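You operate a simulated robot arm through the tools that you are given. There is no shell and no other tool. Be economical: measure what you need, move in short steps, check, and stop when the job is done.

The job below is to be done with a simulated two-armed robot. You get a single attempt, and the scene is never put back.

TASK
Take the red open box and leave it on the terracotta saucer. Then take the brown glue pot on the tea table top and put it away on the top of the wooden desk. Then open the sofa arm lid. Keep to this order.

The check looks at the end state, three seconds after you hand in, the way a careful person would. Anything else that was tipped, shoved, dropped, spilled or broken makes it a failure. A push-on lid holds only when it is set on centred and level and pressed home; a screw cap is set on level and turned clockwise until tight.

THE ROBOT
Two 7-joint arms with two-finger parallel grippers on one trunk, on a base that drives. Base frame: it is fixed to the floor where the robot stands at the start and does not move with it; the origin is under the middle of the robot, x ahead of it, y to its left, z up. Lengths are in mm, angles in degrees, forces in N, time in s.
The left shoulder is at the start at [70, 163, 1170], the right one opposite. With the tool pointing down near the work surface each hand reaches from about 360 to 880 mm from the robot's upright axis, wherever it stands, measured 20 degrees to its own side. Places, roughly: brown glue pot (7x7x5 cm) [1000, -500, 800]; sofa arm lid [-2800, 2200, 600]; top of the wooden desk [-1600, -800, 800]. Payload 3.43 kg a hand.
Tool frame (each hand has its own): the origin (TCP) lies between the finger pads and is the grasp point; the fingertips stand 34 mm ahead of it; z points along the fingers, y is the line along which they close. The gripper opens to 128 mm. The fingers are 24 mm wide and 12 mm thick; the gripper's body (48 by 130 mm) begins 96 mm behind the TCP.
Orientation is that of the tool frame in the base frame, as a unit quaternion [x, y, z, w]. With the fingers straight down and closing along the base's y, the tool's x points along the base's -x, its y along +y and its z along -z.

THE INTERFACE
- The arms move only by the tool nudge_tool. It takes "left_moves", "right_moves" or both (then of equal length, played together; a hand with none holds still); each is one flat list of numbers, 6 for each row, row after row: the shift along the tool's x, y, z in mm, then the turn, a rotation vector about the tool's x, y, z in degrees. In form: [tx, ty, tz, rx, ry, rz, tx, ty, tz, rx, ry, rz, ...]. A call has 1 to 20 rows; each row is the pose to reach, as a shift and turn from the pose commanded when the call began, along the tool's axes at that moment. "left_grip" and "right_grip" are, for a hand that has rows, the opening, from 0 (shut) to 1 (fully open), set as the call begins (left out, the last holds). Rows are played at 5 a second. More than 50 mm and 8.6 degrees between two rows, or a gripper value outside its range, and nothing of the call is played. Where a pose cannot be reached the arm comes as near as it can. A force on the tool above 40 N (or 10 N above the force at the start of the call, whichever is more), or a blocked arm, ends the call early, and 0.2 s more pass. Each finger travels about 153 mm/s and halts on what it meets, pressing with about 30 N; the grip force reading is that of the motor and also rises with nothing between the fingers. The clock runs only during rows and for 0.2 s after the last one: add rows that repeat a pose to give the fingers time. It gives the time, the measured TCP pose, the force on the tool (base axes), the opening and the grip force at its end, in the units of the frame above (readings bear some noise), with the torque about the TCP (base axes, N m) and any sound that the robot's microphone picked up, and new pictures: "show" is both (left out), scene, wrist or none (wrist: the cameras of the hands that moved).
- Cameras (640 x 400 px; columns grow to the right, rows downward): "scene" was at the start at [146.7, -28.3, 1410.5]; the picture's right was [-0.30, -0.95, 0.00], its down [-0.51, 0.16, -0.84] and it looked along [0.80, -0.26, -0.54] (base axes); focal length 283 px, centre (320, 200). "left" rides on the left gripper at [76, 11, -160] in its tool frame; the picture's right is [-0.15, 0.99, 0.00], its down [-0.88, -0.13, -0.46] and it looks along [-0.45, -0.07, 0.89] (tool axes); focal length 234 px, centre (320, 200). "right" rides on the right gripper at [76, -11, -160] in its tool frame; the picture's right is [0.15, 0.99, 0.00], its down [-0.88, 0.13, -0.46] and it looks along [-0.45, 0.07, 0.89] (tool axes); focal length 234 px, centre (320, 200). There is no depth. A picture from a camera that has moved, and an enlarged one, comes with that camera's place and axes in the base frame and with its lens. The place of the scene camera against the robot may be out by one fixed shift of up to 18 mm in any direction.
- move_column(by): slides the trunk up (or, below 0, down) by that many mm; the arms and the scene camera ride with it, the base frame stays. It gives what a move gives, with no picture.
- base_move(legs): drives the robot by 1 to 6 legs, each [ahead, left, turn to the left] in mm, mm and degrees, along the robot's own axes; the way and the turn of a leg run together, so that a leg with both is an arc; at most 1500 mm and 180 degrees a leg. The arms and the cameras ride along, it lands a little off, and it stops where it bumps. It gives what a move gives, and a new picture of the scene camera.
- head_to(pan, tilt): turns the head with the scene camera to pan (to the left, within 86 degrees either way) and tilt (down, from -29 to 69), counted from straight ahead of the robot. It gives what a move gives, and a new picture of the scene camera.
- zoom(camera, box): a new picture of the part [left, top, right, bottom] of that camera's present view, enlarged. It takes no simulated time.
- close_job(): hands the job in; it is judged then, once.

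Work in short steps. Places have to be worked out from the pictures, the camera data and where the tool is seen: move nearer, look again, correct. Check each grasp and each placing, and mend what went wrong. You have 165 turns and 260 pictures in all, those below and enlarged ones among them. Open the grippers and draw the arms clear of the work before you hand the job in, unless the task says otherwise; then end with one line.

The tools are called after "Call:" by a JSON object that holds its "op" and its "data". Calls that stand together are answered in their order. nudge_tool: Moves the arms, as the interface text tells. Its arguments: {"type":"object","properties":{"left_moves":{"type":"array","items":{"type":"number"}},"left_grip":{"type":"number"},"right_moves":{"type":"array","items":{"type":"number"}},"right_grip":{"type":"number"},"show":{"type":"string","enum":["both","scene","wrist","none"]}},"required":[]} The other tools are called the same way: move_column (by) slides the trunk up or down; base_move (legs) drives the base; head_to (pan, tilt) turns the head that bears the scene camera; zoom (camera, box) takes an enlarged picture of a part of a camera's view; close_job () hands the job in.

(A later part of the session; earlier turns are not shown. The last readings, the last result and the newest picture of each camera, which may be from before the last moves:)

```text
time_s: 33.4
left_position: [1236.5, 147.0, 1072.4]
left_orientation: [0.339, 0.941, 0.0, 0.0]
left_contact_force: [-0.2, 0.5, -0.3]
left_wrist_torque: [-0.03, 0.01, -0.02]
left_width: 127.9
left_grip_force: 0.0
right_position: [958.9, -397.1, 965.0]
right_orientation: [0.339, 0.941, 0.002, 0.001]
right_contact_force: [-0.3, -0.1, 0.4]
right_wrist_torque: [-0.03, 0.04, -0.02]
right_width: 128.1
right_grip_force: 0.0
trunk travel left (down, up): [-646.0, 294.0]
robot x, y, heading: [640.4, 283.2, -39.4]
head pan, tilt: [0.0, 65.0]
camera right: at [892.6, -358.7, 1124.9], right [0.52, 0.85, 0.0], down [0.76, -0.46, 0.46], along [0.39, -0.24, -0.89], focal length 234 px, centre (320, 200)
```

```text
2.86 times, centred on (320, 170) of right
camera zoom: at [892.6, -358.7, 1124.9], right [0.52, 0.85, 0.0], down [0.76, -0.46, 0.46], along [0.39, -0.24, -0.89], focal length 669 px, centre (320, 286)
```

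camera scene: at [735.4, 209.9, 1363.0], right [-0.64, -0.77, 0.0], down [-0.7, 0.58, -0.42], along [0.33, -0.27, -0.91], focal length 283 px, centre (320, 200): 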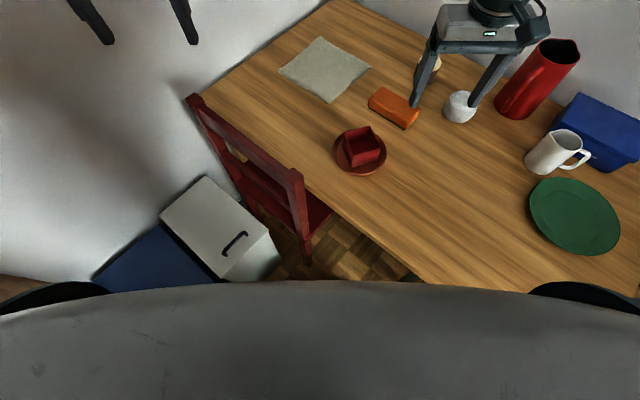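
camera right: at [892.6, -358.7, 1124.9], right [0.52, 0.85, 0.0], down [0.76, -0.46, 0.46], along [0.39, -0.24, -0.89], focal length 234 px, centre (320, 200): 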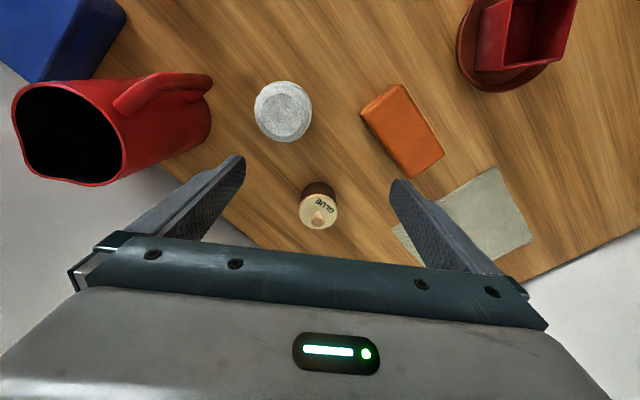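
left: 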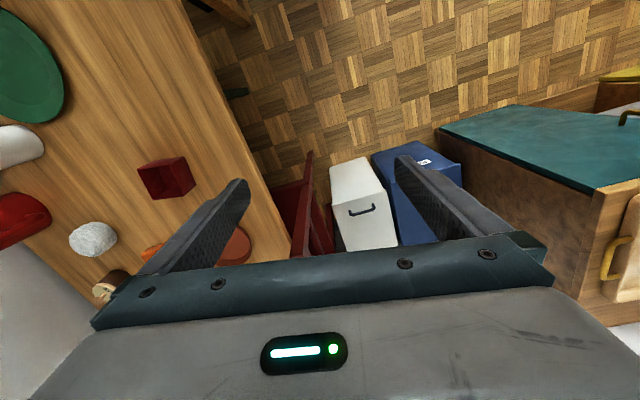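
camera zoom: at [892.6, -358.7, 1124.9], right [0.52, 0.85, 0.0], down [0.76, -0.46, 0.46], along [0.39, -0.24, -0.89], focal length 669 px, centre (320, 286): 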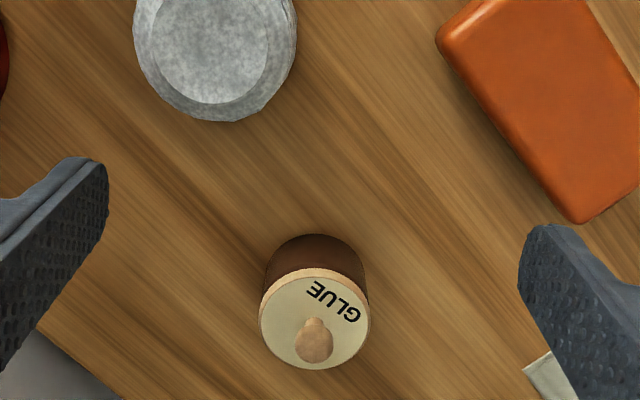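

The pot's lid centre is near (1051,-459) at z≈800–810. I move above it and down to z≈900 to triangulate again.

Call:
{"op": "nudge_tool", "data": {"right_moves": [-37, 3, 0, 0, 0, 0, -74, 7, 0, 0, 0, 0, -110, 10, 0, 0, 0, 0, -110, 10, 35, 0, 0, 0, -110, 10, 65, 0, 0, 0, -110, 10, 65, 0, 0, 0], "show": "none"}}

Call:
{"op": "zoom", "data": {"camera": "right", "box": [220, 80, 420, 240]}}

```text
time_s: 34.8
left_position: [1236.7, 145.7, 1071.1]
left_orientation: [0.339, 0.941, -0.001, 0.0]
left_contact_force: [0.0, -0.7, -0.1]
left_wrist_torque: [-0.03, 0.02, -0.01]
left_width: 127.9
left_grip_force: 0.1
right_position: [972.6, -435.5, 934.1]
right_orientation: [0.34, 0.94, 0.0, 0.001]
right_contact_force: [-0.6, -0.1, 1.0]
right_wrist_torque: [0.0, -0.02, 0.02]
right_width: 127.9
right_grip_force: 0.0
right hand out of reach, approached as far as the arm can: row 2, 3, 4, 5, 6
trunk travel left (down, up): [-646.0, 294.0]
robot x, y, heading: [637.6, 285.3, -39.9]
head pan, tilt: [0.0, 65.0]
```

```text
2.50 times, centred on (320, 160) of right
camera zoom: at [905.8, -396.3, 1094.0], right [0.52, 0.85, 0.0], down [0.76, -0.46, 0.46], along [0.39, -0.24, -0.89], focal length 585 px, centre (320, 300)
```

zoom: 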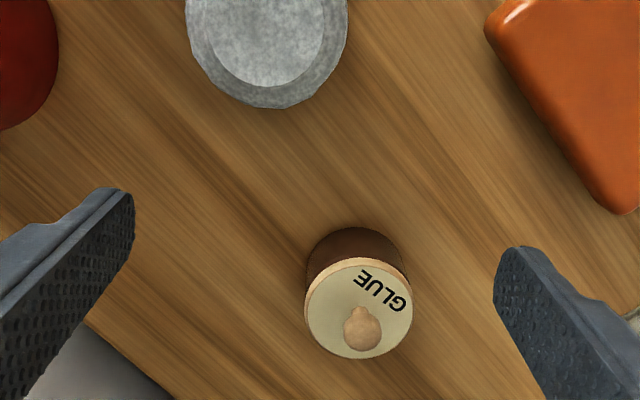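

The arm stalls well short of its stated reach, likely at a wrist joint limit. I try yawing the tool outward (+24° about z), then advancing.

Call:
{"op": "nudge_tool", "data": {"right_moves": [0, 0, -10, 0, 0, 8, 0, 0, -20, 0, 0, 16, 0, 0, -20, 0, 0, 24, -25, 30, -20, 0, 0, 24, -50, 45, -20, 0, 0, 24, -50, 45, -20, 0, 0, 24], "show": "scene"}}

```text
time_s: 36.2
left_position: [1237.8, 145.0, 1073.2]
left_orientation: [0.339, 0.941, 0.0, 0.001]
left_contact_force: [-0.3, -0.5, -0.6]
left_wrist_torque: [-0.02, 0.02, -0.02]
left_width: 127.9
left_grip_force: 0.0
right_position: [987.8, -419.2, 971.4]
right_orientation: [0.529, 0.849, 0.001, 0.0]
right_contact_force: [-0.1, -0.3, 0.1]
right_wrist_torque: [0.01, -0.02, 0.02]
right_width: 128.0
right_grip_force: 0.1
right hand out of reach, approached as far as the arm can: row 4, 5, 6
trunk travel left (down, up): [-646.0, 294.0]
robot x, y, heading: [637.3, 282.0, -39.6]
head pan, tilt: [0.0, 65.0]
camera scene: at [736.8, 209.9, 1362.8], right [-0.64, -0.77, 0.0], down [-0.7, 0.58, -0.42], along [0.32, -0.27, -0.91], focal length 283 px, centre (320, 200)
```

scene: 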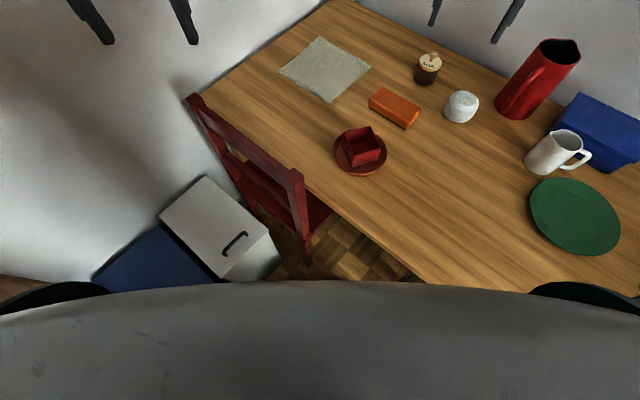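

I tilt the head up to see the right arm's configuration.

Call:
{"op": "head_to", "data": {"pan": -30, "tilt": 25}}

```text
time_s: 37.3
left_position: [1237.5, 146.0, 1071.5]
left_orientation: [0.34, 0.941, 0.0, 0.0]
left_contact_force: [-0.1, 1.6, 0.1]
left_wrist_torque: [-0.01, 0.03, 0.0]
left_width: 128.2
left_grip_force: 0.1
right_position: [988.3, -418.7, 971.0]
right_orientation: [0.529, 0.849, 0.001, 0.001]
right_contact_force: [-0.4, -0.4, 0.3]
right_wrist_torque: [0.01, 0.02, 0.0]
right_width: 127.7
right_grip_force: 0.1
trunk travel left (down, up): [-646.0, 294.0]
robot x, y, heading: [642.2, 279.9, -39.8]
head pan, tilt: [-30.0, 25.0]
camera scene: at [721.9, 162.4, 1418.4], right [-0.94, -0.35, 0.0], down [-0.15, 0.4, -0.91], along [0.31, -0.85, -0.42], focal length 283 px, centre (320, 200)
```

scene: 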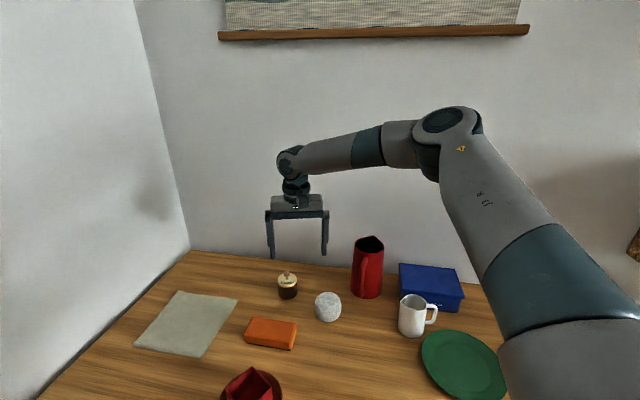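

The elbow is swung far out and isn't extended, so some joint is limiting. I retract to the home pose to restore the arm's configuration.

Call:
{"op": "nudge_tool", "data": {"right_moves": [33, -25, -11, 0, 0, -3.4, 66, -50, -22, 0, 0, -6.9, 99, -76, -33, 0, 0, -10.3, 132, -101, -43, 0, 0, -13.7, 165, -126, -54, 0, 0, -17.2, 198, -151, -65, 0, 0, -20.6, 231, -177, -76, 0, 0, -24, 231, -177, -76, 0, 0, -24], "show": "scene"}}

```text
time_s: 39.1
left_position: [1239.6, 145.4, 1069.7]
left_orientation: [0.34, 0.94, 0.0, 0.0]
left_contact_force: [0.0, 0.2, -0.1]
left_wrist_torque: [-0.01, 0.01, 0.01]
left_width: 127.8
left_grip_force: 0.0
right_position: [730.4, -291.6, 1044.6]
right_orientation: [0.34, 0.941, 0.0, -0.001]
right_contact_force: [0.7, 1.0, 0.2]
right_wrist_torque: [0.0, 0.02, -0.02]
right_width: 127.9
right_grip_force: 0.1
trunk travel left (down, up): [-646.0, 294.0]
robot x, y, heading: [639.6, 281.8, -39.9]
head pan, tilt: [-30.0, 25.0]
camera scene: at [723.4, 161.9, 1418.3], right [-0.94, -0.35, 0.0], down [-0.15, 0.4, -0.91], along [0.31, -0.85, -0.42], focal length 283 px, centre (320, 200)
```

scene: 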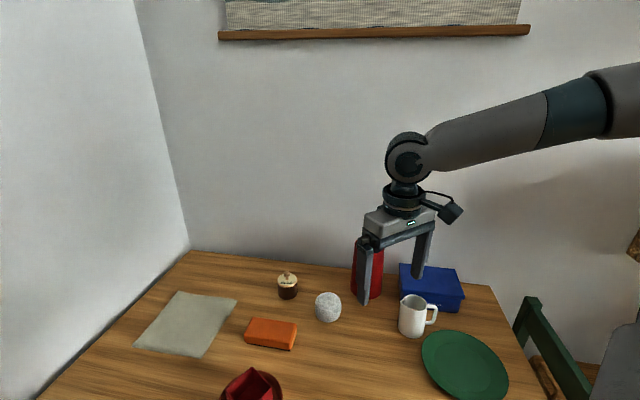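

I try extending straight toward the pot at height, to see where it stalls.

Call:
{"op": "nudge_tool", "data": {"right_moves": [-44, 9.5, 0, 0, 0, 0, -88, 19, 0, 0, 0, 0, -132, 28, 0, 0, 0, 0, -176, 38, 0, 0, 0, 0, -220, 47, 0, 0, 0, 0, -264, 57, 0, 0, 0, 0, -308, 66, 0, 0, 0, 0, -353, 76, 0, 0, 0, 0, -353, 76, 0, 0, 0, 0], "show": "scene"}}

```text
time_s: 41.1
left_position: [1238.4, 144.8, 1071.5]
left_orientation: [0.34, 0.94, 0.0, 0.0]
left_contact_force: [0.2, 0.4, -0.2]
left_wrist_torque: [-0.02, 0.03, 0.03]
left_width: 128.1
left_grip_force: 0.0
right_position: [995.2, -438.5, 1046.7]
right_orientation: [0.34, 0.94, 0.001, 0.0]
right_contact_force: [0.6, 0.4, -1.1]
right_wrist_torque: [0.03, 0.01, 0.01]
right_width: 128.0
right_grip_force: 0.0
right hand out of reach, approached as far as the arm can: row 7, 8, 9
trunk travel left (down, up): [-646.0, 294.0]
robot x, y, heading: [641.2, 280.8, -39.7]
head pan, tilt: [-30.0, 25.0]
camera scene: at [722.7, 161.9, 1418.3], right [-0.94, -0.35, 0.0], down [-0.15, 0.4, -0.91], along [0.31, -0.85, -0.42], focal length 283 px, centre (320, 200)
```

scene: 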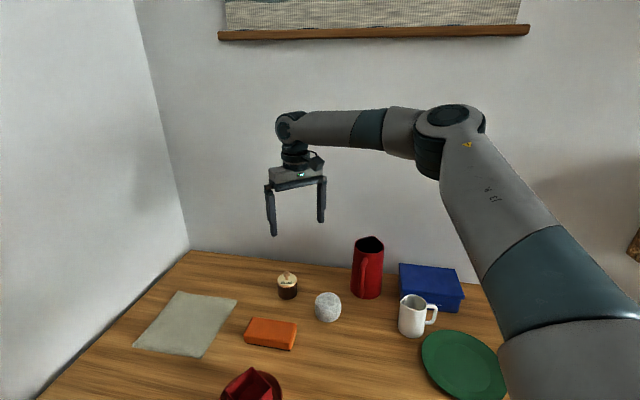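

The arm gets 801 mm here; needed is ~846. With the pot further out to the right side, the shoulder is nearer to it, so I retract 170 mm and turn the base 30° left.

Call:
{"op": "nudge_tool", "data": {"right_moves": [42, 0, 0, 0, 0, 0, 85, 0, 0, 0, 0, 0, 128, 0, 0, 0, 0, 0, 170, 0, 0, 0, 0, 0], "show": "none"}}

Call:
{"op": "base_move", "data": {"legs": [[0, 0, 30]]}}

```text
time_s: 42.1
left_position: [1236.3, 147.6, 1073.5]
left_orientation: [0.34, 0.941, 0.0, 0.001]
left_contact_force: [-1.1, -0.1, -0.5]
left_wrist_torque: [0.0, -0.03, -0.02]
left_width: 127.9
left_grip_force: 0.1
right_position: [861.6, -327.6, 1049.1]
right_orientation: [0.34, 0.94, 0.001, 0.001]
right_contact_force: [0.8, 0.5, 0.6]
right_wrist_torque: [-0.02, 0.01, -0.02]
right_width: 128.1
right_grip_force: 0.2
trunk travel left (down, up): [-646.0, 294.0]
robot x, y, heading: [646.5, 282.8, -39.7]
head pan, tilt: [-30.0, 25.0]
```

```text
time_s: 44.0
left_position: [1226.6, 461.4, 1071.7]
left_orientation: [0.086, 0.996, -0.001, 0.0]
left_contact_force: [0.3, -0.1, 0.2]
left_wrist_torque: [0.01, 0.01, -0.01]
left_width: 127.9
left_grip_force: 0.1
right_position: [1138.7, -136.2, 1048.4]
right_orientation: [0.087, 0.996, 0.001, 0.0]
right_contact_force: [0.5, -0.5, 0.3]
right_wrist_torque: [-0.01, -0.01, -0.01]
right_width: 128.2
right_grip_force: 0.0
trunk travel left (down, up): [-646.0, 294.0]
robot x, y, heading: [645.5, 280.9, -9.9]
head pan, tilt: [-30.0, 25.0]
camera scene: at [771.5, 213.4, 1418.5], right [-0.64, -0.77, 0.0], down [-0.32, 0.27, -0.91], along [0.7, -0.58, -0.42], focal length 283 px, centre (320, 200)
```

scene: 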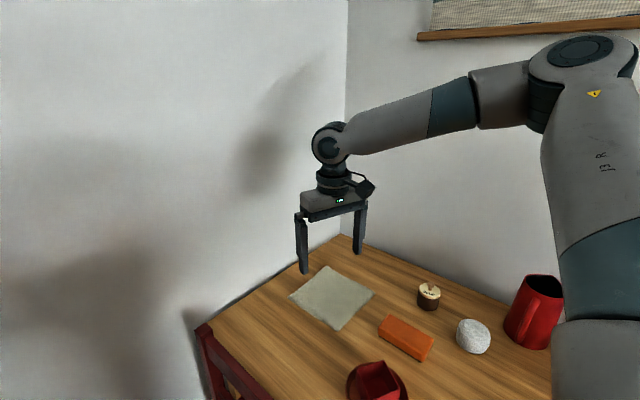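

I move the right hand sideways toward the pot at this height.

Call:
{"op": "nudge_tool", "data": {"right_moves": [4, -42, 0, 0, 0, 0, 8, -84, 0, 0, 0, 0, 12, -125, 0, 0, 0, 0, 16, -167, 0, 0, 0, 0, 20, -209, 0, 0, 0, 0, 24, -251, 0, 0, 0, 0, 28, -292, 0, 0, 0, 0, 32, -334, 0, 0, 0, 0, 32, -334, 0, 0, 0, 0], "show": "scene"}}

```text
time_s: 46.0
left_position: [1226.3, 462.0, 1071.4]
left_orientation: [0.086, 0.996, 0.0, 0.0]
left_contact_force: [0.4, -0.5, 0.2]
left_wrist_torque: [0.02, 0.01, 0.01]
left_width: 127.7
left_grip_force: 0.0
right_position: [1050.2, -459.9, 1048.1]
right_orientation: [0.086, 0.996, -0.001, 0.0]
right_contact_force: [-0.5, 0.7, 0.5]
right_wrist_torque: [-0.01, 0.01, -0.02]
right_width: 128.0
right_grip_force: 0.0
trunk travel left (down, up): [-646.0, 294.0]
robot x, y, heading: [637.6, 279.2, -10.0]
head pan, tilt: [-30.0, 25.0]
camera scene: at [771.6, 214.0, 1418.5], right [-0.64, -0.77, 0.0], down [-0.32, 0.27, -0.91], along [0.7, -0.58, -0.42], focal length 283 px, centre (320, 200)
```

scene: 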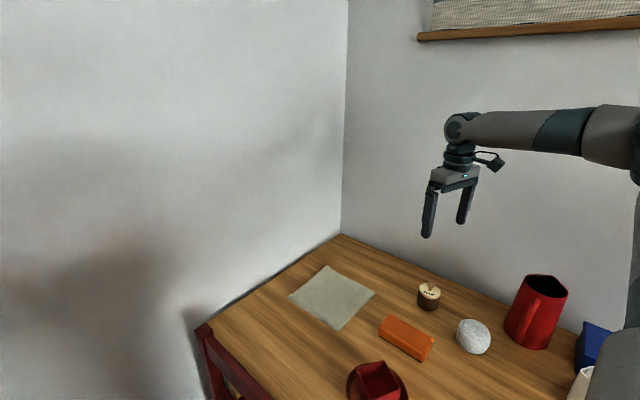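

Reached. I lower by the trunk, keeping this good arm configuration, 110 mm first.

Call:
{"op": "move_column", "data": {"by": -110}}

Call:
{"op": "zoom", "data": {"camera": "right", "box": [220, 60, 420, 240]}}

```text
time_s: 47.4
left_position: [1225.7, 461.4, 962.3]
left_orientation: [0.087, 0.996, 0.0, 0.0]
left_contact_force: [-0.2, 0.1, 1.0]
left_wrist_torque: [0.02, 0.03, 0.01]
left_width: 127.9
left_grip_force: 0.0
right_position: [1049.3, -459.9, 937.3]
right_orientation: [0.087, 0.996, 0.001, 0.0]
right_contact_force: [-0.5, -0.1, -0.2]
right_wrist_torque: [0.02, 0.03, -0.02]
right_width: 128.1
right_grip_force: 0.0
trunk travel left (down, up): [-536.0, 404.0]
robot x, y, heading: [641.5, 282.8, -10.0]
head pan, tilt: [-30.0, 25.0]
```

```text
2.22 times, centred on (320, 150) of right
camera zoom: at [973.2, -459.1, 1097.8], right [0.03, 1.0, 0.0], down [0.89, -0.02, 0.46], along [0.46, -0.01, -0.89], focal length 520 px, centre (320, 311)
```

zoom: 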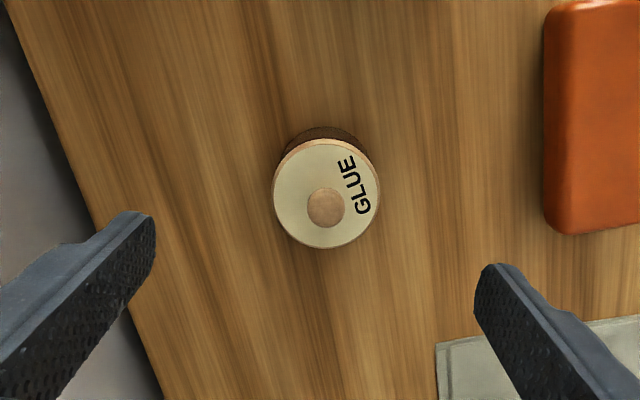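

The pot is triangulated at (1049,-457), lid top z≈808. I look at its profile to compare lid and body widths.

Call:
{"op": "zoom", "data": {"camera": "scene", "box": [390, 200, 470, 260]}}

Call:
{"op": "zoom", "data": {"camera": "left", "box": [0, 0, 640, 400]}}

```text
6.67 times, centred on (430, 230) of scene
camera zoom: at [771.2, 213.4, 1308.5], right [-0.64, -0.77, 0.0], down [-0.32, 0.27, -0.91], along [0.7, -0.58, -0.42], focal length 1884 px, centre (-413, 0)
```

zoom: 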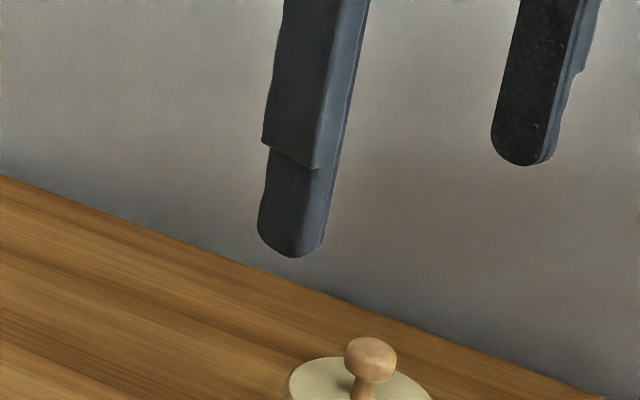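

```text
1.00 times, centred on (320, 200) of left (not enlarged: the box is as wide or as high as the picture)
camera zoom: at [1154.7, 485.7, 1120.8], right [0.31, 0.95, 0.0], down [0.84, -0.28, 0.46], along [0.43, -0.14, -0.89], focal length 234 px, centre (320, 200)
```

zoom: 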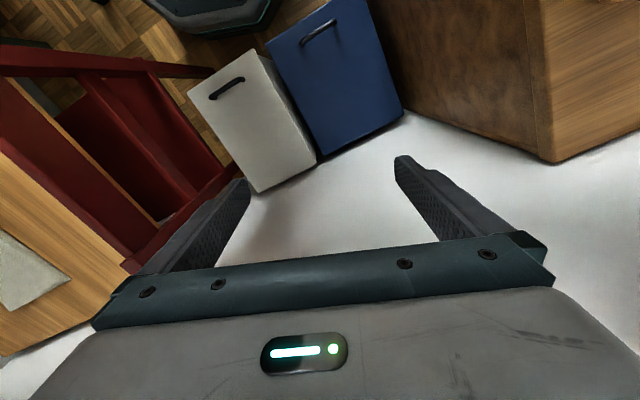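

I look lower in the scene at the pot, and raise the left hand to offset the trunk lowering.

Call:
{"op": "nudge_tool", "data": {"left_moves": [0, 0, -40, 0, 0, 0, 0, 0, -80, 0, 0, 0, 0, 0, -120, 0, 0, 0], "show": "none"}}

Call:
{"op": "zoom", "data": {"camera": "scene", "box": [390, 230, 470, 290]}}

```text
time_s: 48.2
left_position: [1224.4, 461.8, 1083.6]
left_orientation: [0.086, 0.996, 0.001, 0.001]
left_contact_force: [0.4, 0.0, 0.2]
left_wrist_torque: [0.01, -0.02, 0.0]
left_width: 128.1
left_grip_force: 0.0
right_position: [1049.2, -460.2, 938.0]
right_orientation: [0.086, 0.996, 0.001, 0.001]
right_contact_force: [-0.8, 0.9, -0.7]
right_wrist_torque: [0.03, 0.03, -0.03]
right_width: 127.8
right_grip_force: 0.1
trunk travel left (down, up): [-536.0, 404.0]
robot x, y, heading: [638.5, 281.5, -10.0]
head pan, tilt: [-30.0, 25.0]
```

```text
6.67 times, centred on (430, 260) of scene
camera zoom: at [770.2, 212.5, 1308.4], right [-0.64, -0.77, 0.0], down [-0.32, 0.27, -0.91], along [0.7, -0.58, -0.42], focal length 1884 px, centre (-413, -200)
```

zoom: 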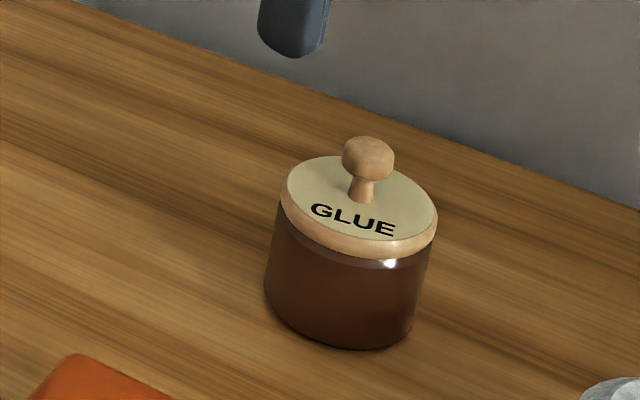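

Body and lid have nearly equal width, so I'll grip around the body. I adjust y by 3 mm, then lower the trunk 142 mm to TCP z≈795.

Call:
{"op": "nudge_tool", "data": {"right_moves": [0, 3, 0, 0, 0, 0, 0, 3, 0, 0, 0, 0], "show": "none"}}

Call:
{"op": "move_column", "data": {"by": -100}}

Call:
{"op": "zoom", "data": {"camera": "right", "box": [160, 60, 480, 260]}}

```text
time_s: 48.8
left_position: [1226.5, 462.6, 1082.4]
left_orientation: [0.086, 0.996, 0.0, 0.001]
left_contact_force: [0.5, -0.1, 0.0]
left_wrist_torque: [-0.02, 0.01, -0.01]
left_width: 128.0
left_grip_force: 0.1
right_position: [1050.1, -456.3, 937.2]
right_orientation: [0.087, 0.996, 0.001, 0.0]
right_contact_force: [-0.4, 0.6, 0.2]
right_wrist_torque: [0.0, 0.02, 0.0]
right_width: 128.0
right_grip_force: 0.1
trunk travel left (down, up): [-536.0, 404.0]
robot x, y, heading: [635.7, 279.4, -10.0]
head pan, tilt: [-30.0, 25.0]
```

```text
time_s: 50.1
left_position: [1226.4, 462.0, 983.2]
left_orientation: [0.086, 0.996, 0.0, 0.0]
left_contact_force: [0.6, 0.1, 0.5]
left_wrist_torque: [0.0, -0.01, 0.0]
left_width: 127.7
left_grip_force: 0.0
right_position: [1050.2, -457.1, 838.7]
right_orientation: [0.086, 0.996, 0.001, 0.0]
right_contact_force: [-0.2, 1.0, -0.5]
right_wrist_torque: [-0.01, 0.0, 0.03]
right_width: 127.9
right_grip_force: 0.1
trunk travel left (down, up): [-436.0, 504.0]
robot x, y, heading: [639.4, 283.2, -9.8]
head pan, tilt: [-30.0, 25.0]
```

```text
2.00 times, centred on (320, 160) of right
camera zoom: at [973.6, -456.0, 997.8], right [0.03, 1.0, 0.0], down [0.89, -0.02, 0.46], along [0.46, -0.01, -0.89], focal length 468 px, centre (320, 280)
```

zoom: 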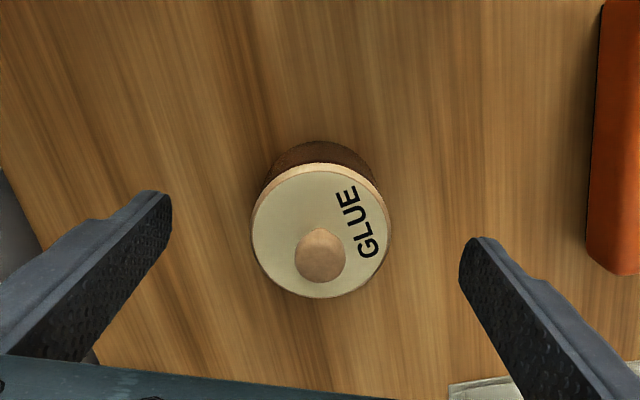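

Well centred. I lower 43 mm more.

Call:
{"op": "move_column", "data": {"by": -43}}

Call:
{"op": "nudge_tool", "data": {"right_grip": 0, "right_moves": [0, 0, 0, 0, 0, 0, 0, 0, 0, 0, 0, 0, 0, 0, 0, 0, 0, 0, 0, 0, 0, 0, 0, 0], "show": "both"}}

```text
time_s: 51.0
left_position: [1225.9, 461.4, 938.5]
left_orientation: [0.086, 0.996, 0.0, 0.0]
left_contact_force: [0.0, 0.1, 0.8]
left_wrist_torque: [0.02, -0.03, -0.01]
left_width: 128.1
left_grip_force: 0.0
right_position: [1049.9, -457.4, 794.4]
right_orientation: [0.086, 0.996, 0.001, 0.0]
right_contact_force: [-0.1, 0.2, 0.9]
right_wrist_torque: [0.01, 0.01, 0.0]
right_width: 128.0
right_grip_force: 0.1
trunk travel left (down, up): [-393.0, 547.0]
robot x, y, heading: [641.0, 282.9, -9.9]
head pan, tilt: [-30.0, 25.0]
```

```text
time_s: 52.0
left_position: [1226.2, 462.1, 938.4]
left_orientation: [0.086, 0.996, 0.0, 0.0]
left_contact_force: [-0.1, -0.9, 0.1]
left_wrist_torque: [0.0, 0.04, 0.0]
left_width: 128.0
left_grip_force: 0.0
right_position: [1050.1, -455.8, 794.6]
right_orientation: [0.086, 0.996, 0.0, 0.0]
right_contact_force: [0.3, 0.2, 0.3]
right_wrist_torque: [-0.05, -0.04, 0.06]
right_width: 60.4
right_grip_force: 29.6
trunk travel left (down, up): [-393.0, 547.0]
robot x, y, heading: [640.3, 283.1, -9.9]
head pan, tilt: [-30.0, 25.0]
heard: snap
camera scene: at [771.5, 213.2, 1165.4], right [-0.64, -0.77, 0.0], down [-0.32, 0.27, -0.91], along [0.7, -0.58, -0.42], focal length 283 px, centre (320, 200)
camera right: at [973.8, -456.1, 954.5], right [0.03, 1.0, 0.0], down [0.89, -0.02, 0.46], along [0.46, -0.01, -0.89], focal length 234 px, centre (320, 200)
```

scene: 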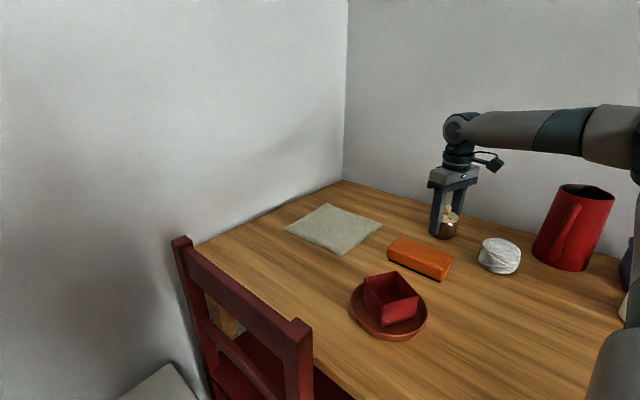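
right: 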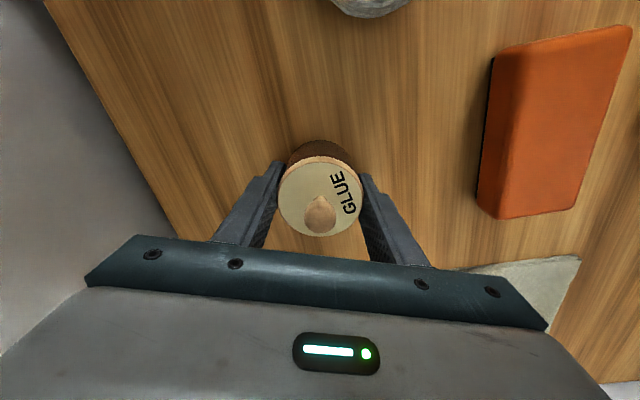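

A "snap" was heard, so the push-on lid may have come off its seat. I inspect closely.

Call:
{"op": "zoom", "data": {"camera": "scene", "box": [420, 190, 480, 250]}}

Call:
{"op": "zoom", "data": {"camera": "right", "box": [260, 120, 380, 250]}}

```text
6.67 times, centred on (450, 220) of scene
camera zoom: at [771.5, 213.2, 1165.4], right [-0.64, -0.77, 0.0], down [-0.32, 0.27, -0.91], along [0.7, -0.58, -0.42], focal length 1884 px, centre (-547, 67)
```

zoom: 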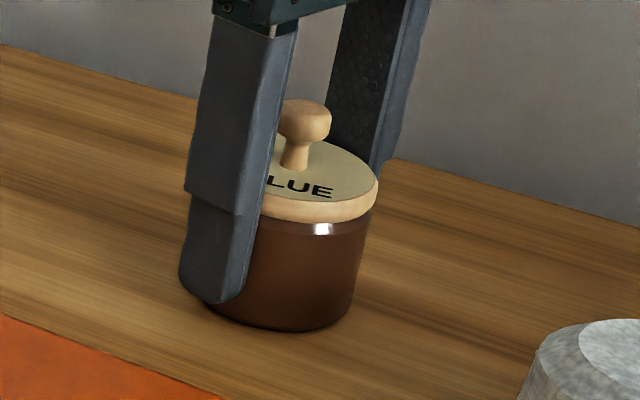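

```text
3.08 times, centred on (320, 185) of right
camera zoom: at [973.8, -456.1, 954.5], right [0.03, 1.0, 0.0], down [0.89, -0.02, 0.46], along [0.46, -0.01, -0.89], focal length 720 px, centre (320, 246)
```

zoom: 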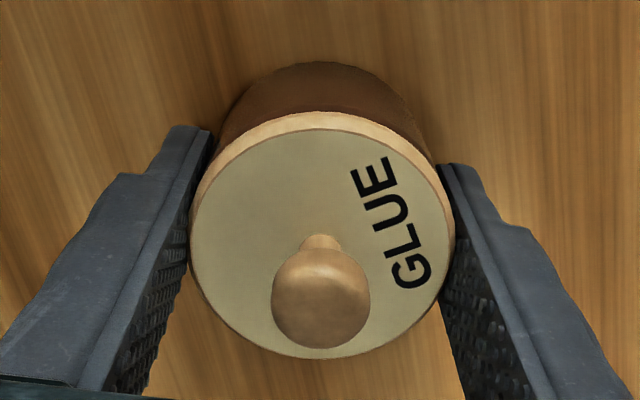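

The fingers seem to be holding the lid rim. I lift just 6 mm to see whether the body follows.

Call:
{"op": "move_column", "data": {"by": 6}}

Call:
{"op": "zoom", "data": {"camera": "scene", "box": [420, 190, 480, 250]}}

Call:
{"op": "zoom", "data": {"camera": "right", "box": [260, 120, 380, 250]}}

```text
time_s: 52.5
left_position: [1227.1, 461.4, 944.6]
left_orientation: [0.086, 0.996, 0.0, 0.0]
left_contact_force: [0.5, -0.4, -0.4]
left_wrist_torque: [-0.02, 0.0, 0.0]
left_width: 128.1
left_grip_force: 0.2
right_position: [1050.7, -456.5, 799.4]
right_orientation: [0.087, 0.996, 0.001, -0.001]
right_contact_force: [2.3, 0.0, -5.5]
right_wrist_torque: [0.03, -0.02, 0.01]
right_width: 60.6
right_grip_force: 29.9
trunk travel left (down, up): [-399.0, 541.0]
robot x, y, heading: [639.4, 284.0, -9.9]
head pan, tilt: [-30.0, 25.0]
```

```text
6.67 times, centred on (450, 220) of scene
camera zoom: at [771.9, 212.7, 1171.3], right [-0.64, -0.77, 0.0], down [-0.32, 0.27, -0.91], along [0.69, -0.58, -0.42], focal length 1884 px, centre (-547, 67)
```

zoom: 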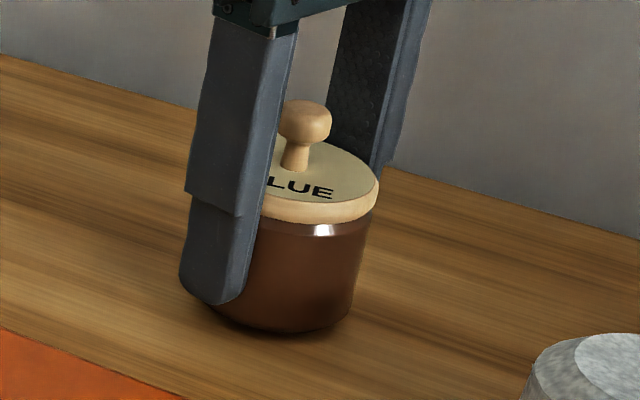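

```text
3.08 times, centred on (320, 185) of right
camera zoom: at [974.0, -456.6, 959.6], right [0.03, 1.0, 0.0], down [0.89, -0.02, 0.45], along [0.45, -0.01, -0.89], focal length 720 px, centre (320, 246)
```

zoom: 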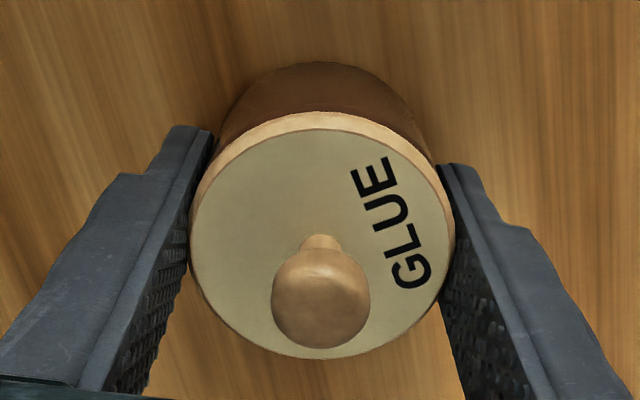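

Body and lid move together (about 5.5 N of weight). I lift further by trunk and verify.

Call:
{"op": "move_column", "data": {"by": 60}}

Call:
{"op": "zoom", "data": {"camera": "scene", "box": [410, 180, 490, 250]}}

```text
time_s: 53.5
left_position: [1226.4, 461.3, 1005.3]
left_orientation: [0.086, 0.996, 0.0, -0.001]
left_contact_force: [-0.1, 0.2, -0.3]
left_wrist_torque: [0.01, 0.0, 0.02]
left_width: 128.1
left_grip_force: 0.0
right_position: [1050.9, -458.0, 860.6]
right_orientation: [0.086, 0.996, 0.0, -0.001]
right_contact_force: [1.0, -0.7, -5.9]
right_wrist_torque: [0.02, -0.01, 0.02]
right_width: 60.5
right_grip_force: 29.6
trunk travel left (down, up): [-459.0, 481.0]
robot x, y, heading: [639.9, 280.8, -9.8]
head pan, tilt: [-30.0, 25.0]
```

```text
5.71 times, centred on (450, 215) of scene
camera zoom: at [772.1, 212.4, 1231.2], right [-0.64, -0.77, 0.0], down [-0.33, 0.27, -0.91], along [0.69, -0.58, -0.42], focal length 1615 px, centre (-423, 114)
```

zoom: 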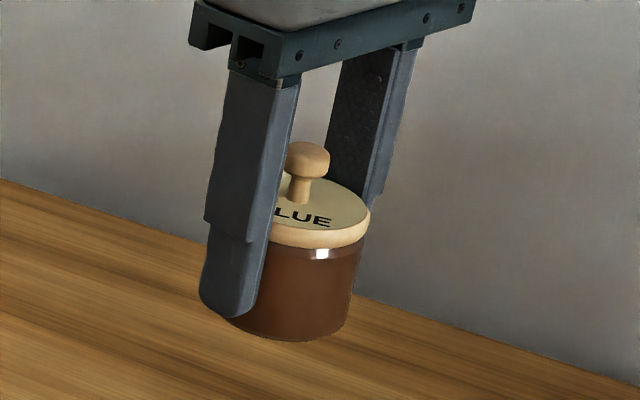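

Pot is secure. I lift another 150 mm and bring the hand in toward the robot.

Call:
{"op": "move_column", "data": {"by": 150}}

Call:
{"op": "nudge_tool", "data": {"right_moves": [10, 38, 0, 0, 0, 0, 20, 77, 0, 0, 0, 0, 30, 116, 0, 0, 0, 0, 40, 155, 0, 0, 0, 0, 50, 193, 0, 0, 0, 0, 60, 232, 0, 0, 0, 0, 70, 270, 0, 0, 0, 0, 80, 309, 0, 0, 0, 0], "show": "wrist"}}

Call:
{"op": "head_to", "data": {"pan": 80, "tilt": 25}}

Call:
{"op": "head_to", "data": {"pan": -80, "tilt": 25}}

```text
time_s: 55.3
left_position: [1226.6, 459.7, 1154.3]
left_orientation: [0.086, 0.996, -0.001, 0.0]
left_contact_force: [0.4, 0.0, -0.6]
left_wrist_torque: [0.03, 0.02, 0.03]
left_width: 128.1
left_grip_force: 0.0
right_position: [1050.3, -457.3, 1010.4]
right_orientation: [0.086, 0.996, 0.001, 0.0]
right_contact_force: [-0.3, 0.8, -5.7]
right_wrist_torque: [0.01, -0.03, -0.01]
right_width: 60.6
right_grip_force: 30.2
trunk travel left (down, up): [-609.0, 331.0]
robot x, y, heading: [642.4, 282.8, -9.9]
head pan, tilt: [-30.0, 25.0]
```

```text
time_s: 57.1
left_position: [1227.2, 463.5, 1153.6]
left_orientation: [0.087, 0.996, -0.001, 0.0]
left_contact_force: [-0.1, 1.1, 1.0]
left_wrist_torque: [-0.05, 0.0, -0.01]
left_width: 128.1
left_grip_force: 0.0
right_position: [1026.6, -137.2, 1011.1]
right_orientation: [0.086, 0.996, -0.001, 0.0]
right_contact_force: [0.0, 0.6, -5.9]
right_wrist_torque: [-0.04, 0.01, 0.01]
right_width: 60.3
right_grip_force: 30.3
trunk travel left (down, up): [-609.0, 331.0]
robot x, y, heading: [642.9, 280.7, -9.9]
head pan, tilt: [-30.0, 25.0]
camera right: at [949.1, -136.9, 1170.7], right [0.03, 1.0, 0.0], down [0.89, -0.02, 0.46], along [0.46, -0.01, -0.89], focal length 234 px, centre (320, 200)
```

right: 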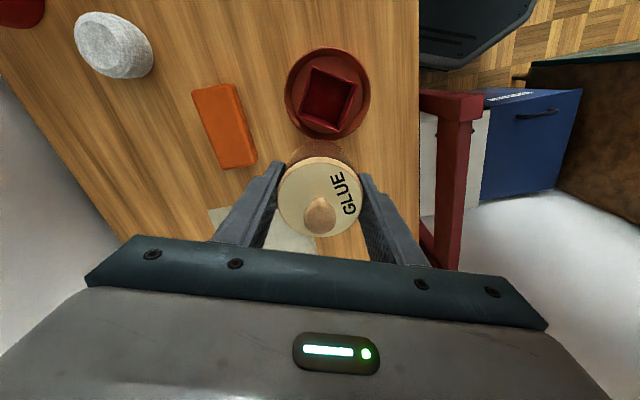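

```text
time_s: 59.0
left_position: [1226.9, 461.6, 1155.3]
left_orientation: [0.088, 0.996, 0.0, 0.0]
left_contact_force: [0.2, 0.3, -0.1]
left_wrist_torque: [0.03, 0.01, 0.05]
left_width: 127.7
left_grip_force: 0.0
right_position: [1025.3, -139.1, 1010.1]
right_orientation: [0.086, 0.996, 0.001, 0.0]
right_contact_force: [0.7, -0.5, -6.4]
right_wrist_torque: [-0.02, 0.02, 0.05]
right_width: 60.5
right_grip_force: 29.8
trunk travel left (down, up): [-609.0, 331.0]
robot x, y, heading: [641.6, 284.5, -10.1]
head pan, tilt: [80.0, 25.0]
camera scene: at [732.6, 358.5, 1381.5], right [0.94, -0.34, 0.0], down [-0.14, -0.4, -0.91], along [0.31, 0.85, -0.42], focal length 283 px, centre (320, 200)
```

scene: 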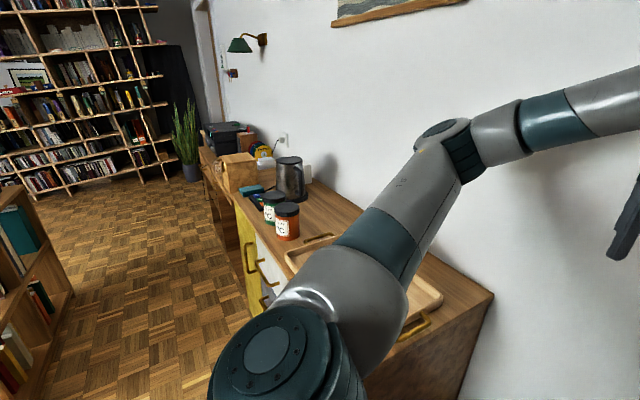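

```text
time_s: 61.4
left_position: [1226.4, 462.4, 1154.9]
left_orientation: [0.087, 0.996, 0.0, 0.0]
left_contact_force: [0.2, 0.6, 0.1]
left_wrist_torque: [-0.02, 0.03, 0.01]
left_width: 128.1
left_grip_force: 0.1
right_position: [1024.9, -139.2, 1010.8]
right_orientation: [0.087, 0.996, 0.002, 0.0]
right_contact_force: [-0.4, 0.1, -6.2]
right_wrist_torque: [0.02, -0.03, 0.01]
right_width: 60.7
right_grip_force: 29.6
trunk travel left (down, up): [-609.0, 331.0]
robot x, y, heading: [640.0, 281.8, -9.8]
head pan, tilt: [-80.0, 25.0]
camera scene: at [701.4, 179.8, 1381.4], right [-1.0, 0.0, 0.0], down [0.0, 0.42, -0.91], along [0.0, -0.91, -0.42], focal length 283 px, centre (320, 200)
```

scene: 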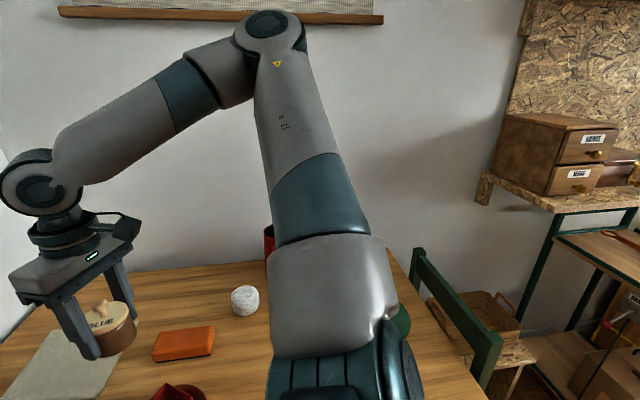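

Now I back away from the table to open floor, then turn left 90° to see the room.

Call:
{"op": "head_to", "data": {"pan": 0, "tilt": 25}}

Call:
{"op": "base_move", "data": {"legs": [[-500, 0, 0], [0, 0, 90]]}}

Call:
{"op": "head_to", "data": {"pan": 60, "tilt": 30}}

```text
time_s: 63.0
left_position: [1225.7, 461.5, 1154.9]
left_orientation: [0.086, 0.996, 0.0, 0.0]
left_contact_force: [0.0, 0.4, -0.6]
left_wrist_torque: [0.01, 0.01, -0.02]
left_width: 128.1
left_grip_force: 0.0
right_position: [1025.9, -139.7, 1010.0]
right_orientation: [0.087, 0.996, 0.001, 0.0]
right_contact_force: [-0.6, 0.3, -6.9]
right_wrist_torque: [0.01, 0.02, -0.01]
right_width: 60.3
right_grip_force: 30.1
trunk travel left (down, up): [-609.0, 331.0]
robot x, y, heading: [641.2, 284.7, -10.0]
head pan, tilt: [0.0, 25.0]
camera scene: at [791.9, 256.0, 1381.4], right [-0.17, -0.98, 0.0], down [-0.42, 0.07, -0.91], along [0.89, -0.16, -0.42], focal length 283 px, centre (320, 200)
```

scene: 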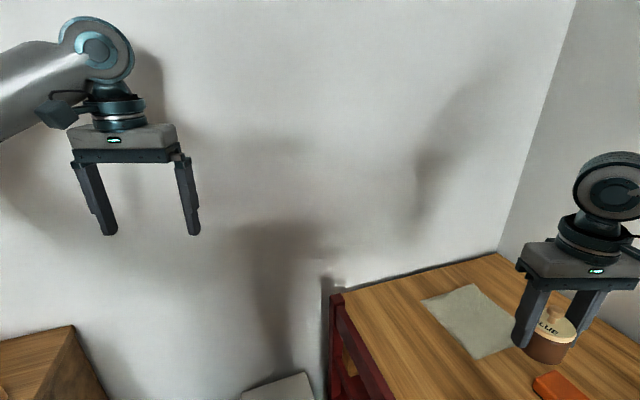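

```text
time_s: 69.7
left_position: [-29.7, 954.3, 1154.4]
left_orientation: [-0.644, 0.765, -0.001, 0.0]
left_contact_force: [1.1, 0.2, 0.4]
left_wrist_torque: [0.01, 0.03, -0.01]
left_width: 127.9
left_grip_force: 0.1
right_position: [571.1, 752.1, 1009.9]
right_orientation: [-0.642, 0.766, 0.0, 0.0]
right_contact_force: [0.4, 0.0, -6.0]
right_wrist_torque: [-0.02, 0.03, 0.0]
right_width: 60.6
right_grip_force: 30.1
trunk travel left (down, up): [-609.0, 331.0]
robot x, y, heading: [147.5, 366.5, 80.0]
head pan, tilt: [0.0, 25.0]
camera scene: at [185.7, 506.9, 1381.4], right [0.98, -0.17, 0.0], down [-0.07, -0.42, -0.91], along [0.16, 0.89, -0.42], focal length 283 px, centre (320, 200)
```

scene: 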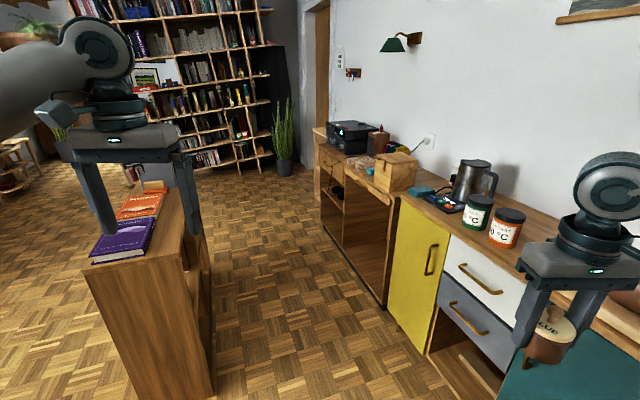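

```text
time_s: 71.0
left_position: [-29.2, 955.0, 1154.5]
left_orientation: [-0.644, 0.765, 0.0, 0.0]
left_contact_force: [0.8, 0.7, 0.3]
left_wrist_torque: [-0.02, 0.04, -0.02]
left_width: 127.9
left_grip_force: 0.1
right_position: [570.0, 752.3, 1010.5]
right_orientation: [-0.643, 0.765, 0.0, 0.0]
right_contact_force: [0.0, -1.1, -5.7]
right_wrist_torque: [-0.01, 0.02, 0.0]
right_width: 60.4
right_grip_force: 30.2
trunk travel left (down, up): [-609.0, 331.0]
robot x, y, heading: [151.8, 366.4, 80.3]
head pan, tilt: [60.0, 30.0]
camera scene: at [100.6, 474.3, 1373.5], right [0.64, 0.77, 0.0], down [0.38, -0.32, -0.87], along [-0.66, 0.56, -0.5], focal length 283 px, centre (320, 200)
```

scene: 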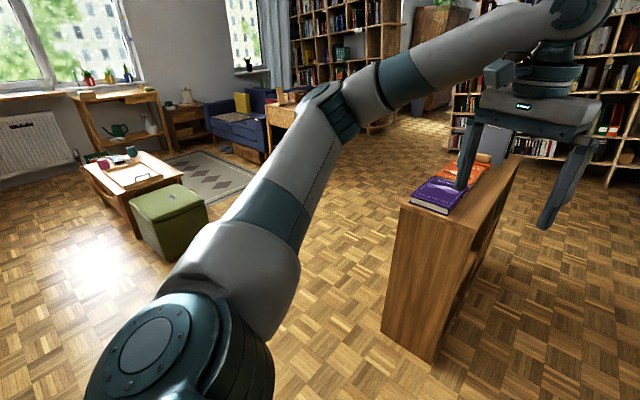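

The room has space. I turn left another 95° to find the wooden desk.

Call:
{"op": "base_move", "data": {"legs": [[0, 0, 100]]}}

Call:
{"op": "head_to", "data": {"pan": 30, "tilt": 25}}

```text
time_s: 75.6
left_position: [-399.2, 93.1, 1155.9]
left_orientation: [1.0, -0.003, 0.0, 0.0]
left_contact_force: [0.1, 0.0, 0.3]
left_wrist_torque: [0.0, 0.0, -0.01]
left_width: 127.9
left_grip_force: 0.2
right_position: [-300.6, 718.3, 1011.3]
right_orientation: [1.0, -0.004, 0.0, 0.0]
right_contact_force: [-0.4, 0.2, -6.1]
right_wrist_torque: [0.01, -0.02, 0.03]
right_width: 60.4
right_grip_force: 30.1
trunk travel left (down, up): [-609.0, 331.0]
robot x, y, heading: [147.6, 365.5, 179.6]
head pan, tilt: [60.0, 30.0]
camera scene: at [64.2, 288.8, 1373.5], right [-0.86, 0.51, 0.0], down [0.25, 0.43, -0.87], along [-0.44, -0.75, -0.5], focal length 283 px, centre (320, 200)
```

scene: 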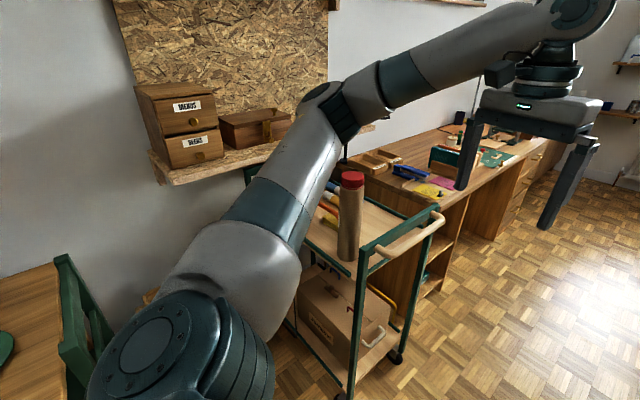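

```text
time_s: 76.5
left_position: [-400.0, 92.9, 1155.5]
left_orientation: [1.0, -0.003, 0.0, 0.0]
left_contact_force: [-0.7, -0.4, -0.1]
left_wrist_torque: [0.01, -0.01, 0.0]
left_width: 127.9
left_grip_force: 0.1
right_position: [-300.9, 718.8, 1010.2]
right_orientation: [1.0, -0.003, 0.001, 0.001]
right_contact_force: [0.0, -0.2, -6.0]
right_wrist_torque: [-0.03, 0.02, 0.02]
right_width: 60.2
right_grip_force: 29.5
trunk travel left (down, up): [-609.0, 331.0]
robot x, y, heading: [146.1, 371.0, 179.6]
head pan, tilt: [30.0, 25.0]
camera scene: at [29.9, 321.3, 1381.4], right [-0.5, 0.87, 0.0], down [0.37, 0.21, -0.91], along [-0.79, -0.45, -0.42], focal length 283 px, centre (320, 200)
```

scene: 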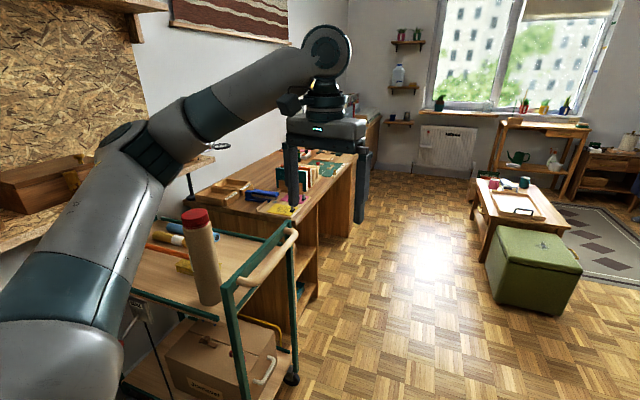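

The wooden desk is along the wall past the trolley. I drive along the clear aisle to about (-1650, 0).

Call:
{"op": "base_move", "data": {"legs": [[900, 60, 0], [900, 280, 0]]}}

Call:
{"op": "head_to", "data": {"pan": 80, "tilt": 30}}

```text
time_s: 85.8
left_position: [-2198.3, -236.9, 1154.4]
left_orientation: [1.0, -0.004, 0.0, -0.001]
left_contact_force: [-1.2, -0.2, -0.9]
left_wrist_torque: [0.01, -0.01, 0.0]
left_width: 127.8
left_grip_force: 0.1
right_position: [-2098.5, 389.6, 1010.1]
right_orientation: [1.0, -0.003, 0.001, 0.001]
right_contact_force: [0.4, 0.0, -6.7]
right_wrist_torque: [0.03, -0.01, 0.01]
right_width: 60.6
right_grip_force: 29.8
trunk travel left (down, up): [-609.0, 331.0]
robot x, y, heading: [-1651.6, 39.5, 179.5]
head pan, tilt: [30.0, 25.0]
camera scene: at [-1768.9, -8.1, 1381.4], right [-0.49, 0.87, 0.0], down [0.37, 0.21, -0.91], along [-0.79, -0.45, -0.42], focal length 283 px, centre (320, 200)
```

scene: 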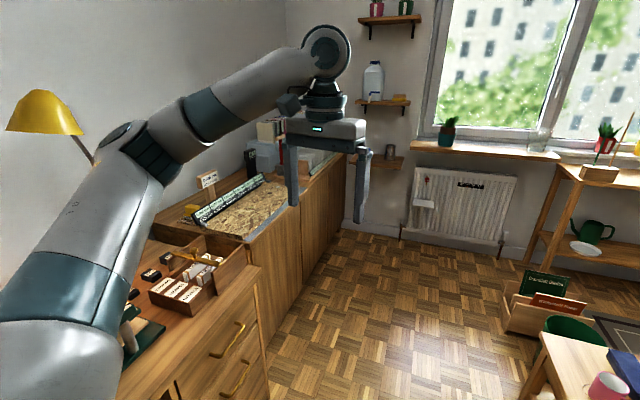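

```text
time_s: 87.0
left_position: [-2198.6, -235.4, 1154.6]
left_orientation: [1.0, -0.004, 0.0, -0.001]
left_contact_force: [-1.0, 0.5, -0.2]
left_wrist_torque: [0.03, 0.0, 0.0]
left_width: 128.1
left_grip_force: 0.0
right_position: [-2100.0, 389.8, 1010.0]
right_orientation: [1.0, -0.004, 0.0, 0.0]
right_contact_force: [-0.3, -0.1, -6.0]
right_wrist_torque: [0.0, 0.01, 0.04]
right_width: 60.1
right_grip_force: 30.3
trunk travel left (down, up): [-609.0, 331.0]
robot x, y, heading: [-1654.2, 33.8, 179.7]
head pan, tilt: [80.0, 30.0]
camera scene: at [-1705.2, -51.6, 1373.5], right [-0.98, 0.18, 0.0], down [0.09, 0.49, -0.87], along [-0.16, -0.85, -0.5], focal length 283 px, centre (320, 200)
```

scene: 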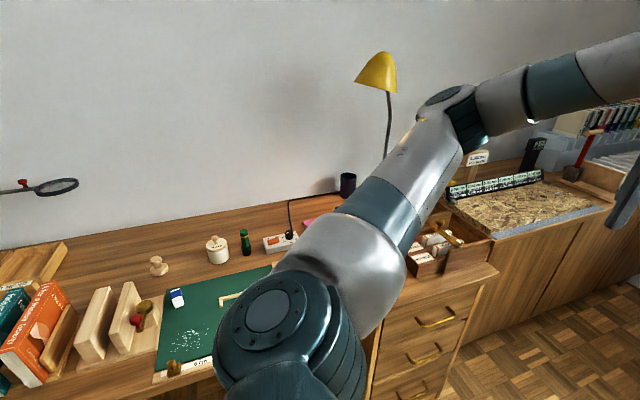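

There's a tall lamp at about (-2036,-900) but it is out of the sweep radius. I turn left 98° to face the desk.

Call:
{"op": "base_move", "data": {"legs": [[0, 0, 98]]}}

Call:
{"op": "head_to", "data": {"pan": 0, "tilt": 42}}

```text
time_s: 91.5
left_position: [-1303.7, -469.7, 1155.0]
left_orientation: [0.661, 0.751, 0.0, 0.0]
left_contact_force: [0.4, 0.0, 0.3]
left_wrist_torque: [0.03, 0.0, 0.0]
left_width: 128.2
left_grip_force: 0.1
right_position: [-1937.7, -454.5, 1010.5]
right_orientation: [0.66, 0.751, 0.0, 0.001]
right_contact_force: [0.5, 0.4, -6.2]
right_wrist_torque: [0.03, 0.0, -0.01]
right_width: 60.2
right_grip_force: 30.3
trunk travel left (down, up): [-609.0, 331.0]
robot x, y, heading: [-1650.1, 36.0, -82.8]
head pan, tilt: [80.0, 30.0]
camera scene: at [-1541.4, -17.8, 1373.5], right [-0.05, -1.0, 0.0], down [-0.5, 0.02, -0.87], along [0.87, -0.04, -0.5], focal length 283 px, centre (320, 200)
```

scene: 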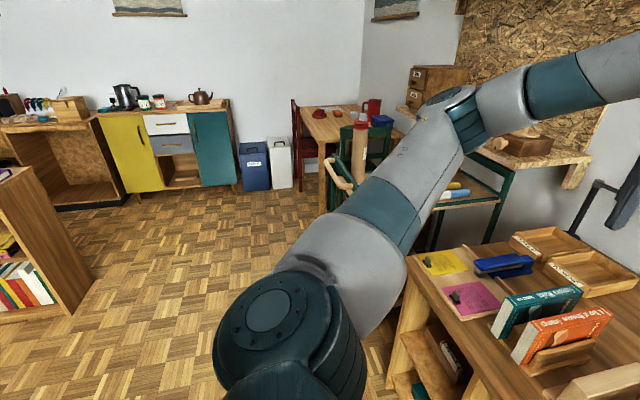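

```text
time_s: 93.0
left_position: [-1304.0, -467.9, 1154.4]
left_orientation: [0.66, 0.752, 0.0, 0.0]
left_contact_force: [0.6, 0.4, 0.0]
left_wrist_torque: [0.0, -0.02, -0.04]
left_width: 128.0
left_grip_force: 0.1
right_position: [-1937.6, -455.5, 1010.5]
right_orientation: [0.66, 0.751, 0.0, 0.001]
right_contact_force: [0.5, 0.0, -5.4]
right_wrist_torque: [0.0, 0.01, -0.01]
right_width: 60.3
right_grip_force: 30.0
trunk travel left (down, up): [-609.0, 331.0]
robot x, y, heading: [-1650.2, 37.0, -82.6]
head pan, tilt: [0.0, 42.0]
camera scene: at [-1620.9, -96.6, 1355.1], right [-0.99, -0.13, 0.0], down [-0.09, 0.66, -0.74], along [0.1, -0.74, -0.67], focal length 283 px, centre (320, 200)
```

scene: 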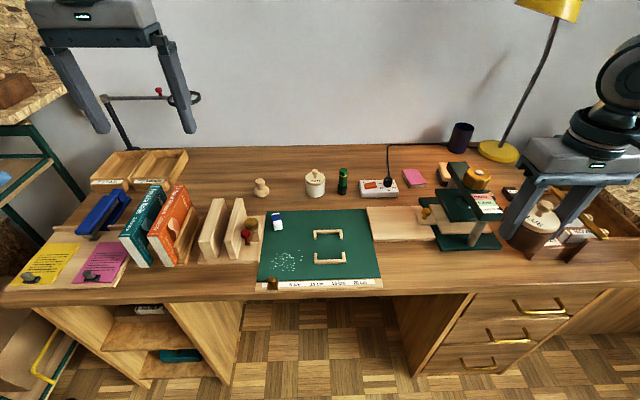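

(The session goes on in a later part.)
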